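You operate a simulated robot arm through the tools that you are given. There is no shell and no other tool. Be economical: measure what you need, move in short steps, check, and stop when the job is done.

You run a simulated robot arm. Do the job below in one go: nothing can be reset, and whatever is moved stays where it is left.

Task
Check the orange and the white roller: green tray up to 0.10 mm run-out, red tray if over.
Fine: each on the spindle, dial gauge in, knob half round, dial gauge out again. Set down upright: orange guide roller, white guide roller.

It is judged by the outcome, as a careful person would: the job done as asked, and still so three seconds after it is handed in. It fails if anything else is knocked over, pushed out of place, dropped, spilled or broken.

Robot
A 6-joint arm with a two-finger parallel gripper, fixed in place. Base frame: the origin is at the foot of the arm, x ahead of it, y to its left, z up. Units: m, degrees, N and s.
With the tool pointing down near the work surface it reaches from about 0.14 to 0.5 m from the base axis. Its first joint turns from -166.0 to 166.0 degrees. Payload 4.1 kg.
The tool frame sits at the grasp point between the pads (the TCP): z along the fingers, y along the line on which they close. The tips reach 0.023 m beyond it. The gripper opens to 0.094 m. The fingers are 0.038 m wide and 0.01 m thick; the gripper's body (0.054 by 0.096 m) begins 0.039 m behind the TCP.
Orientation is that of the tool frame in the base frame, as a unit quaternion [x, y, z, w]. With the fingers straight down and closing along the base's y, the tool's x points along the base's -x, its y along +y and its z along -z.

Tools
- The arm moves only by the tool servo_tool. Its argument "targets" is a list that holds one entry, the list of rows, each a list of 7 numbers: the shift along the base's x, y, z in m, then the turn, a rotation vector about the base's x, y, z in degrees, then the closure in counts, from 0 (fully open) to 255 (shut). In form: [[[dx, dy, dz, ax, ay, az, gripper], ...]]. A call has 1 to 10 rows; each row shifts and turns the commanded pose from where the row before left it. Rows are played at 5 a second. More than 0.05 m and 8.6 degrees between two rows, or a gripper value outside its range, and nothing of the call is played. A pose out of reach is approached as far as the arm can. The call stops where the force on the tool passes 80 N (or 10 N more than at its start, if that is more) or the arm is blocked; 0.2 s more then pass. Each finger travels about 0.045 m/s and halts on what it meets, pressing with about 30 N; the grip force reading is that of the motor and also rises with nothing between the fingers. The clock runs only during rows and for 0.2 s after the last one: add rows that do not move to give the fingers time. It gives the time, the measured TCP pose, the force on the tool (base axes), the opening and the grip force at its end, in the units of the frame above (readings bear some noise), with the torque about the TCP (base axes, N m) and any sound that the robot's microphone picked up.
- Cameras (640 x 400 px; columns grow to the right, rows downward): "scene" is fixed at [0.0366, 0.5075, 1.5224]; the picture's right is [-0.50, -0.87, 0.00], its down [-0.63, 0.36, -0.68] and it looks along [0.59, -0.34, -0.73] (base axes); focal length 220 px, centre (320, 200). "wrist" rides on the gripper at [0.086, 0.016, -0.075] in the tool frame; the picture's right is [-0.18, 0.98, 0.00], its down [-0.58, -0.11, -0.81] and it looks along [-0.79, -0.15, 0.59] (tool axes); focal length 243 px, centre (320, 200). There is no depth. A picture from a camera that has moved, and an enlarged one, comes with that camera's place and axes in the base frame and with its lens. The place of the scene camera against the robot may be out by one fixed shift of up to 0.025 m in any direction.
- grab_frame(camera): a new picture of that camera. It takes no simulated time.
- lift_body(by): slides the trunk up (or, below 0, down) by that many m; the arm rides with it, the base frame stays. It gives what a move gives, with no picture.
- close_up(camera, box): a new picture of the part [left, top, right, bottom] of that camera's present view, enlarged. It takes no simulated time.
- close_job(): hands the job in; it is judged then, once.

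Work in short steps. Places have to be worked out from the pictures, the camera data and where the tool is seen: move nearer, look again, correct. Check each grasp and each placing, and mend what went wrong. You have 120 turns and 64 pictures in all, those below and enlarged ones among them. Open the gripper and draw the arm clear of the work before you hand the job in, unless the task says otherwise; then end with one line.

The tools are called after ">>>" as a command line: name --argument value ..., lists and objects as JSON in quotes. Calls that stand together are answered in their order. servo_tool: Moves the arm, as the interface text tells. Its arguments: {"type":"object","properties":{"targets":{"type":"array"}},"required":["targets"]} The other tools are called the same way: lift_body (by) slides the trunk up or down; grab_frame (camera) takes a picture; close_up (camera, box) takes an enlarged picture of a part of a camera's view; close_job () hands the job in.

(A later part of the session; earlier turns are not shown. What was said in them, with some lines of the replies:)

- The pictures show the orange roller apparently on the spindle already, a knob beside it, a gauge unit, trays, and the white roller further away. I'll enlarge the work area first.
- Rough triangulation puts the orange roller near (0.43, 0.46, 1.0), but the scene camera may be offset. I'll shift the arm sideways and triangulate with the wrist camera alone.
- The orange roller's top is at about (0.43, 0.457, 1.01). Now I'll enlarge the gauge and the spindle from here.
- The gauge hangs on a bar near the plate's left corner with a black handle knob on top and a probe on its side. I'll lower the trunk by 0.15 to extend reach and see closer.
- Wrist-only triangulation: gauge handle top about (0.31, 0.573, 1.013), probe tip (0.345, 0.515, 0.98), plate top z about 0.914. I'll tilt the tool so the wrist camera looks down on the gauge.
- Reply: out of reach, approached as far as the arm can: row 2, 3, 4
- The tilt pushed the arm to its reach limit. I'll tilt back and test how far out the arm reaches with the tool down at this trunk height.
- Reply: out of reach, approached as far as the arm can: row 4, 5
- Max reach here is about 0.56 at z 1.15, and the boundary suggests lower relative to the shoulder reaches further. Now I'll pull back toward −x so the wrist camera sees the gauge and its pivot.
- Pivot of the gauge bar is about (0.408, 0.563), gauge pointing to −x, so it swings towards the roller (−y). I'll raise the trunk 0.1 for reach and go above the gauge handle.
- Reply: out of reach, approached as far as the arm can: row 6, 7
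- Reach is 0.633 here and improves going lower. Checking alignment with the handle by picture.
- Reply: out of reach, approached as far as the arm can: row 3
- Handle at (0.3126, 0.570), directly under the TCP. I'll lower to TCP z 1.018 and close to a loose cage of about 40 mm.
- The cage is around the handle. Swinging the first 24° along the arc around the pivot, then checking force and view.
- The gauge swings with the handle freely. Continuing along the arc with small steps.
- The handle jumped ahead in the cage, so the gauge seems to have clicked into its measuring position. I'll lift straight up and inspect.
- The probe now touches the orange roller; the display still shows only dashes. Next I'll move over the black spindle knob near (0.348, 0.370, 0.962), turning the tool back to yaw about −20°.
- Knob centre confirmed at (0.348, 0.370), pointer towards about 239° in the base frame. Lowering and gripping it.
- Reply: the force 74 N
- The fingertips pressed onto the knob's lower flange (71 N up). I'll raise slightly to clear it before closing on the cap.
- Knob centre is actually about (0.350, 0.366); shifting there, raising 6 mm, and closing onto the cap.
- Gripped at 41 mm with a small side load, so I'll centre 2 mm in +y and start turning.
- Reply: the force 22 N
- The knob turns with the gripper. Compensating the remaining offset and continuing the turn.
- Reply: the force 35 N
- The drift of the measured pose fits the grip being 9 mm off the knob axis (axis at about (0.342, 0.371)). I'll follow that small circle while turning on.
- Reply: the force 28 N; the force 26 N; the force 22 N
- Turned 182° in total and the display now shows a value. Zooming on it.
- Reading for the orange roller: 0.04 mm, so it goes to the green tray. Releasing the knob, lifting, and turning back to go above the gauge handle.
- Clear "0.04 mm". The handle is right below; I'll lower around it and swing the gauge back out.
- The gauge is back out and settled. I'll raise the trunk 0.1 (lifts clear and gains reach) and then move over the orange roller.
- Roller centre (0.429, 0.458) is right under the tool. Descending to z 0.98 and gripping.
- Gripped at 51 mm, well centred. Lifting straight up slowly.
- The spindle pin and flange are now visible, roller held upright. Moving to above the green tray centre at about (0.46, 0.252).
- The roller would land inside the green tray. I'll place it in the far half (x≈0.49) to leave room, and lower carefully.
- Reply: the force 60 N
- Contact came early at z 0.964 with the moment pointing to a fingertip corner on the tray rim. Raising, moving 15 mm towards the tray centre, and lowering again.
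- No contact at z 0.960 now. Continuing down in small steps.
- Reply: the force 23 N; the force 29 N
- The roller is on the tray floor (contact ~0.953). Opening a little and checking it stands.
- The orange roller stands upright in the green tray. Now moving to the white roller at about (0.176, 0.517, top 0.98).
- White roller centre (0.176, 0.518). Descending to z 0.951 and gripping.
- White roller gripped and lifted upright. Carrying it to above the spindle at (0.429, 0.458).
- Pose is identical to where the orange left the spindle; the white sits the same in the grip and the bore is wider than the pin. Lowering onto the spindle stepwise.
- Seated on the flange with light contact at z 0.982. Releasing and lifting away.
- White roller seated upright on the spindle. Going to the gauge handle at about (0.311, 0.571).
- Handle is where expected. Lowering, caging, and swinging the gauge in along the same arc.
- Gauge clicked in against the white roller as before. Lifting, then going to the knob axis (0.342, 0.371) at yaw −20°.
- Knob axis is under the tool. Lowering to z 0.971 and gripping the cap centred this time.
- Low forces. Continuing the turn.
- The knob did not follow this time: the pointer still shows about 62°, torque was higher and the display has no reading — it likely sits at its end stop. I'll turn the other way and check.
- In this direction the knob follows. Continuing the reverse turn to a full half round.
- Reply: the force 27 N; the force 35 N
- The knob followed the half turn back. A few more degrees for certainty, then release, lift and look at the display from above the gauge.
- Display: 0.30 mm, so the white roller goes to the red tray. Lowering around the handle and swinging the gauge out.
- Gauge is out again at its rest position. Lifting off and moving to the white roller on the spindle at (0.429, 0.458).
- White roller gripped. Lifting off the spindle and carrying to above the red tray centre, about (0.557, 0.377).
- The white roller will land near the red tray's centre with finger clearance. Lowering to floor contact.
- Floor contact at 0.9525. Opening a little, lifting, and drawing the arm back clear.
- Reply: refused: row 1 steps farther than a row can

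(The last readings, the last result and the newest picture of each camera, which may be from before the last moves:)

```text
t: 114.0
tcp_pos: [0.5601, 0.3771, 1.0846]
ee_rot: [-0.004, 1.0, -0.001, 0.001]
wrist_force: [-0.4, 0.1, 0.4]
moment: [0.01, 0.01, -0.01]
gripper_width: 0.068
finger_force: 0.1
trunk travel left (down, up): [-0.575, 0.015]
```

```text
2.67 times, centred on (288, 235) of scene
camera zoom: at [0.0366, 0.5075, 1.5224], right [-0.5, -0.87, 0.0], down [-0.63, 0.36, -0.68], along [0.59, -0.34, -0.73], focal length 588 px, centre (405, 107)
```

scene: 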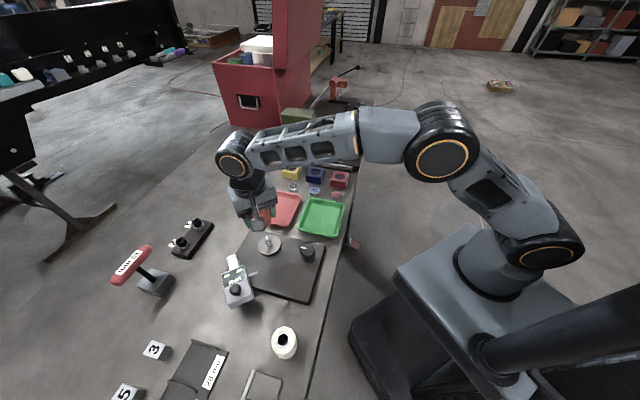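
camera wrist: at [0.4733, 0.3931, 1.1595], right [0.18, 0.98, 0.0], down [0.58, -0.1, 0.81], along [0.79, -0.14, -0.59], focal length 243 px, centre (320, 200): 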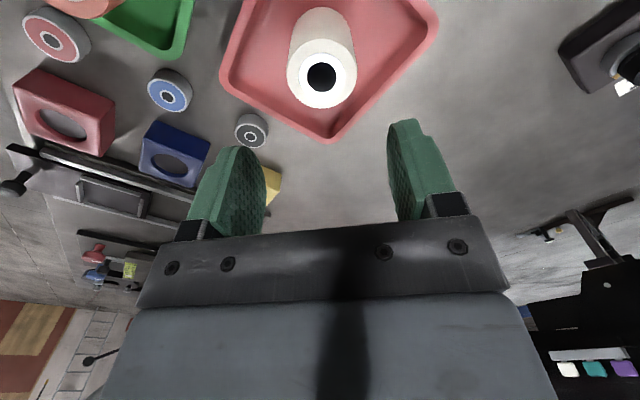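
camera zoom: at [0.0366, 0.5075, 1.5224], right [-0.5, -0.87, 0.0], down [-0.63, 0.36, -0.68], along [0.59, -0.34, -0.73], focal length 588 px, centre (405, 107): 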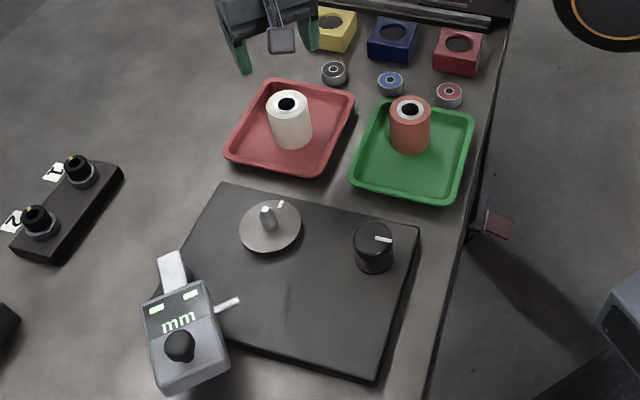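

Both rollers stand upright in the right trays and the gauge is out. Drawing the arm up and back in permitted steps.

>>> servo_tool --targets '[[[-0.03, -0.01, 0.03, 0, 0, 0, 0], [-0.03, -0.01, 0.03, 0, 0, 0, 0], [-0.035, -0.015, 0.025, 0, 0, 0, 0], [-0.035, -0.015, 0.025, 0, 0, 0, 0], [-0.035, -0.015, 0.025, 0, 0, 0, 0], [-0.035, -0.015, 0.025, 0, 0, 0, 0], [-0.035, -0.015, 0.025, 0, 0, 0, 0], [-0.035, -0.015, 0.02, 0, 0, 0, 0], [0, 0, 0, 0, 0, 0, 0], [0, 0, 0, 0, 0, 0, 0]]]'

>>> grab_frame --camera "scene"

```text
t: 116.2
tcp_pos: [0.2911, 0.2666, 1.289]
ee_rot: [-0.004, 1.0, 0.0, 0.0]
wrist_force: [0.0, -0.4, -0.5]
moment: [-0.01, 0.01, -0.01]
gripper_width: 0.0941
finger_force: 0.0
trunk travel left (down, up): [-0.575, 0.015]
```

```text
2 pictures are left
```

scene: 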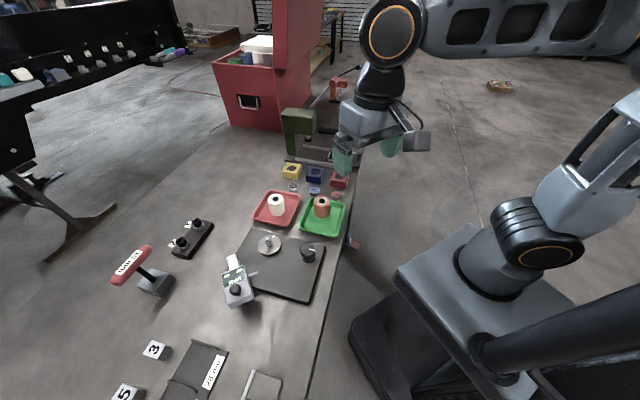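

Everything is in place: the arm is clear, the gripper is open and the gauge is out. Handing in.

>>> close_job

```text
The job is handed in.
```

The orange roller measured 0.04 mm and stands upright in the green tray; the white roller measured 0.30 mm and stands upright in the red tray. The gauge is swung back out; a fingertip touched the green tray's rim while I was placing the orange roller, shifting the tray by about 2 mm.
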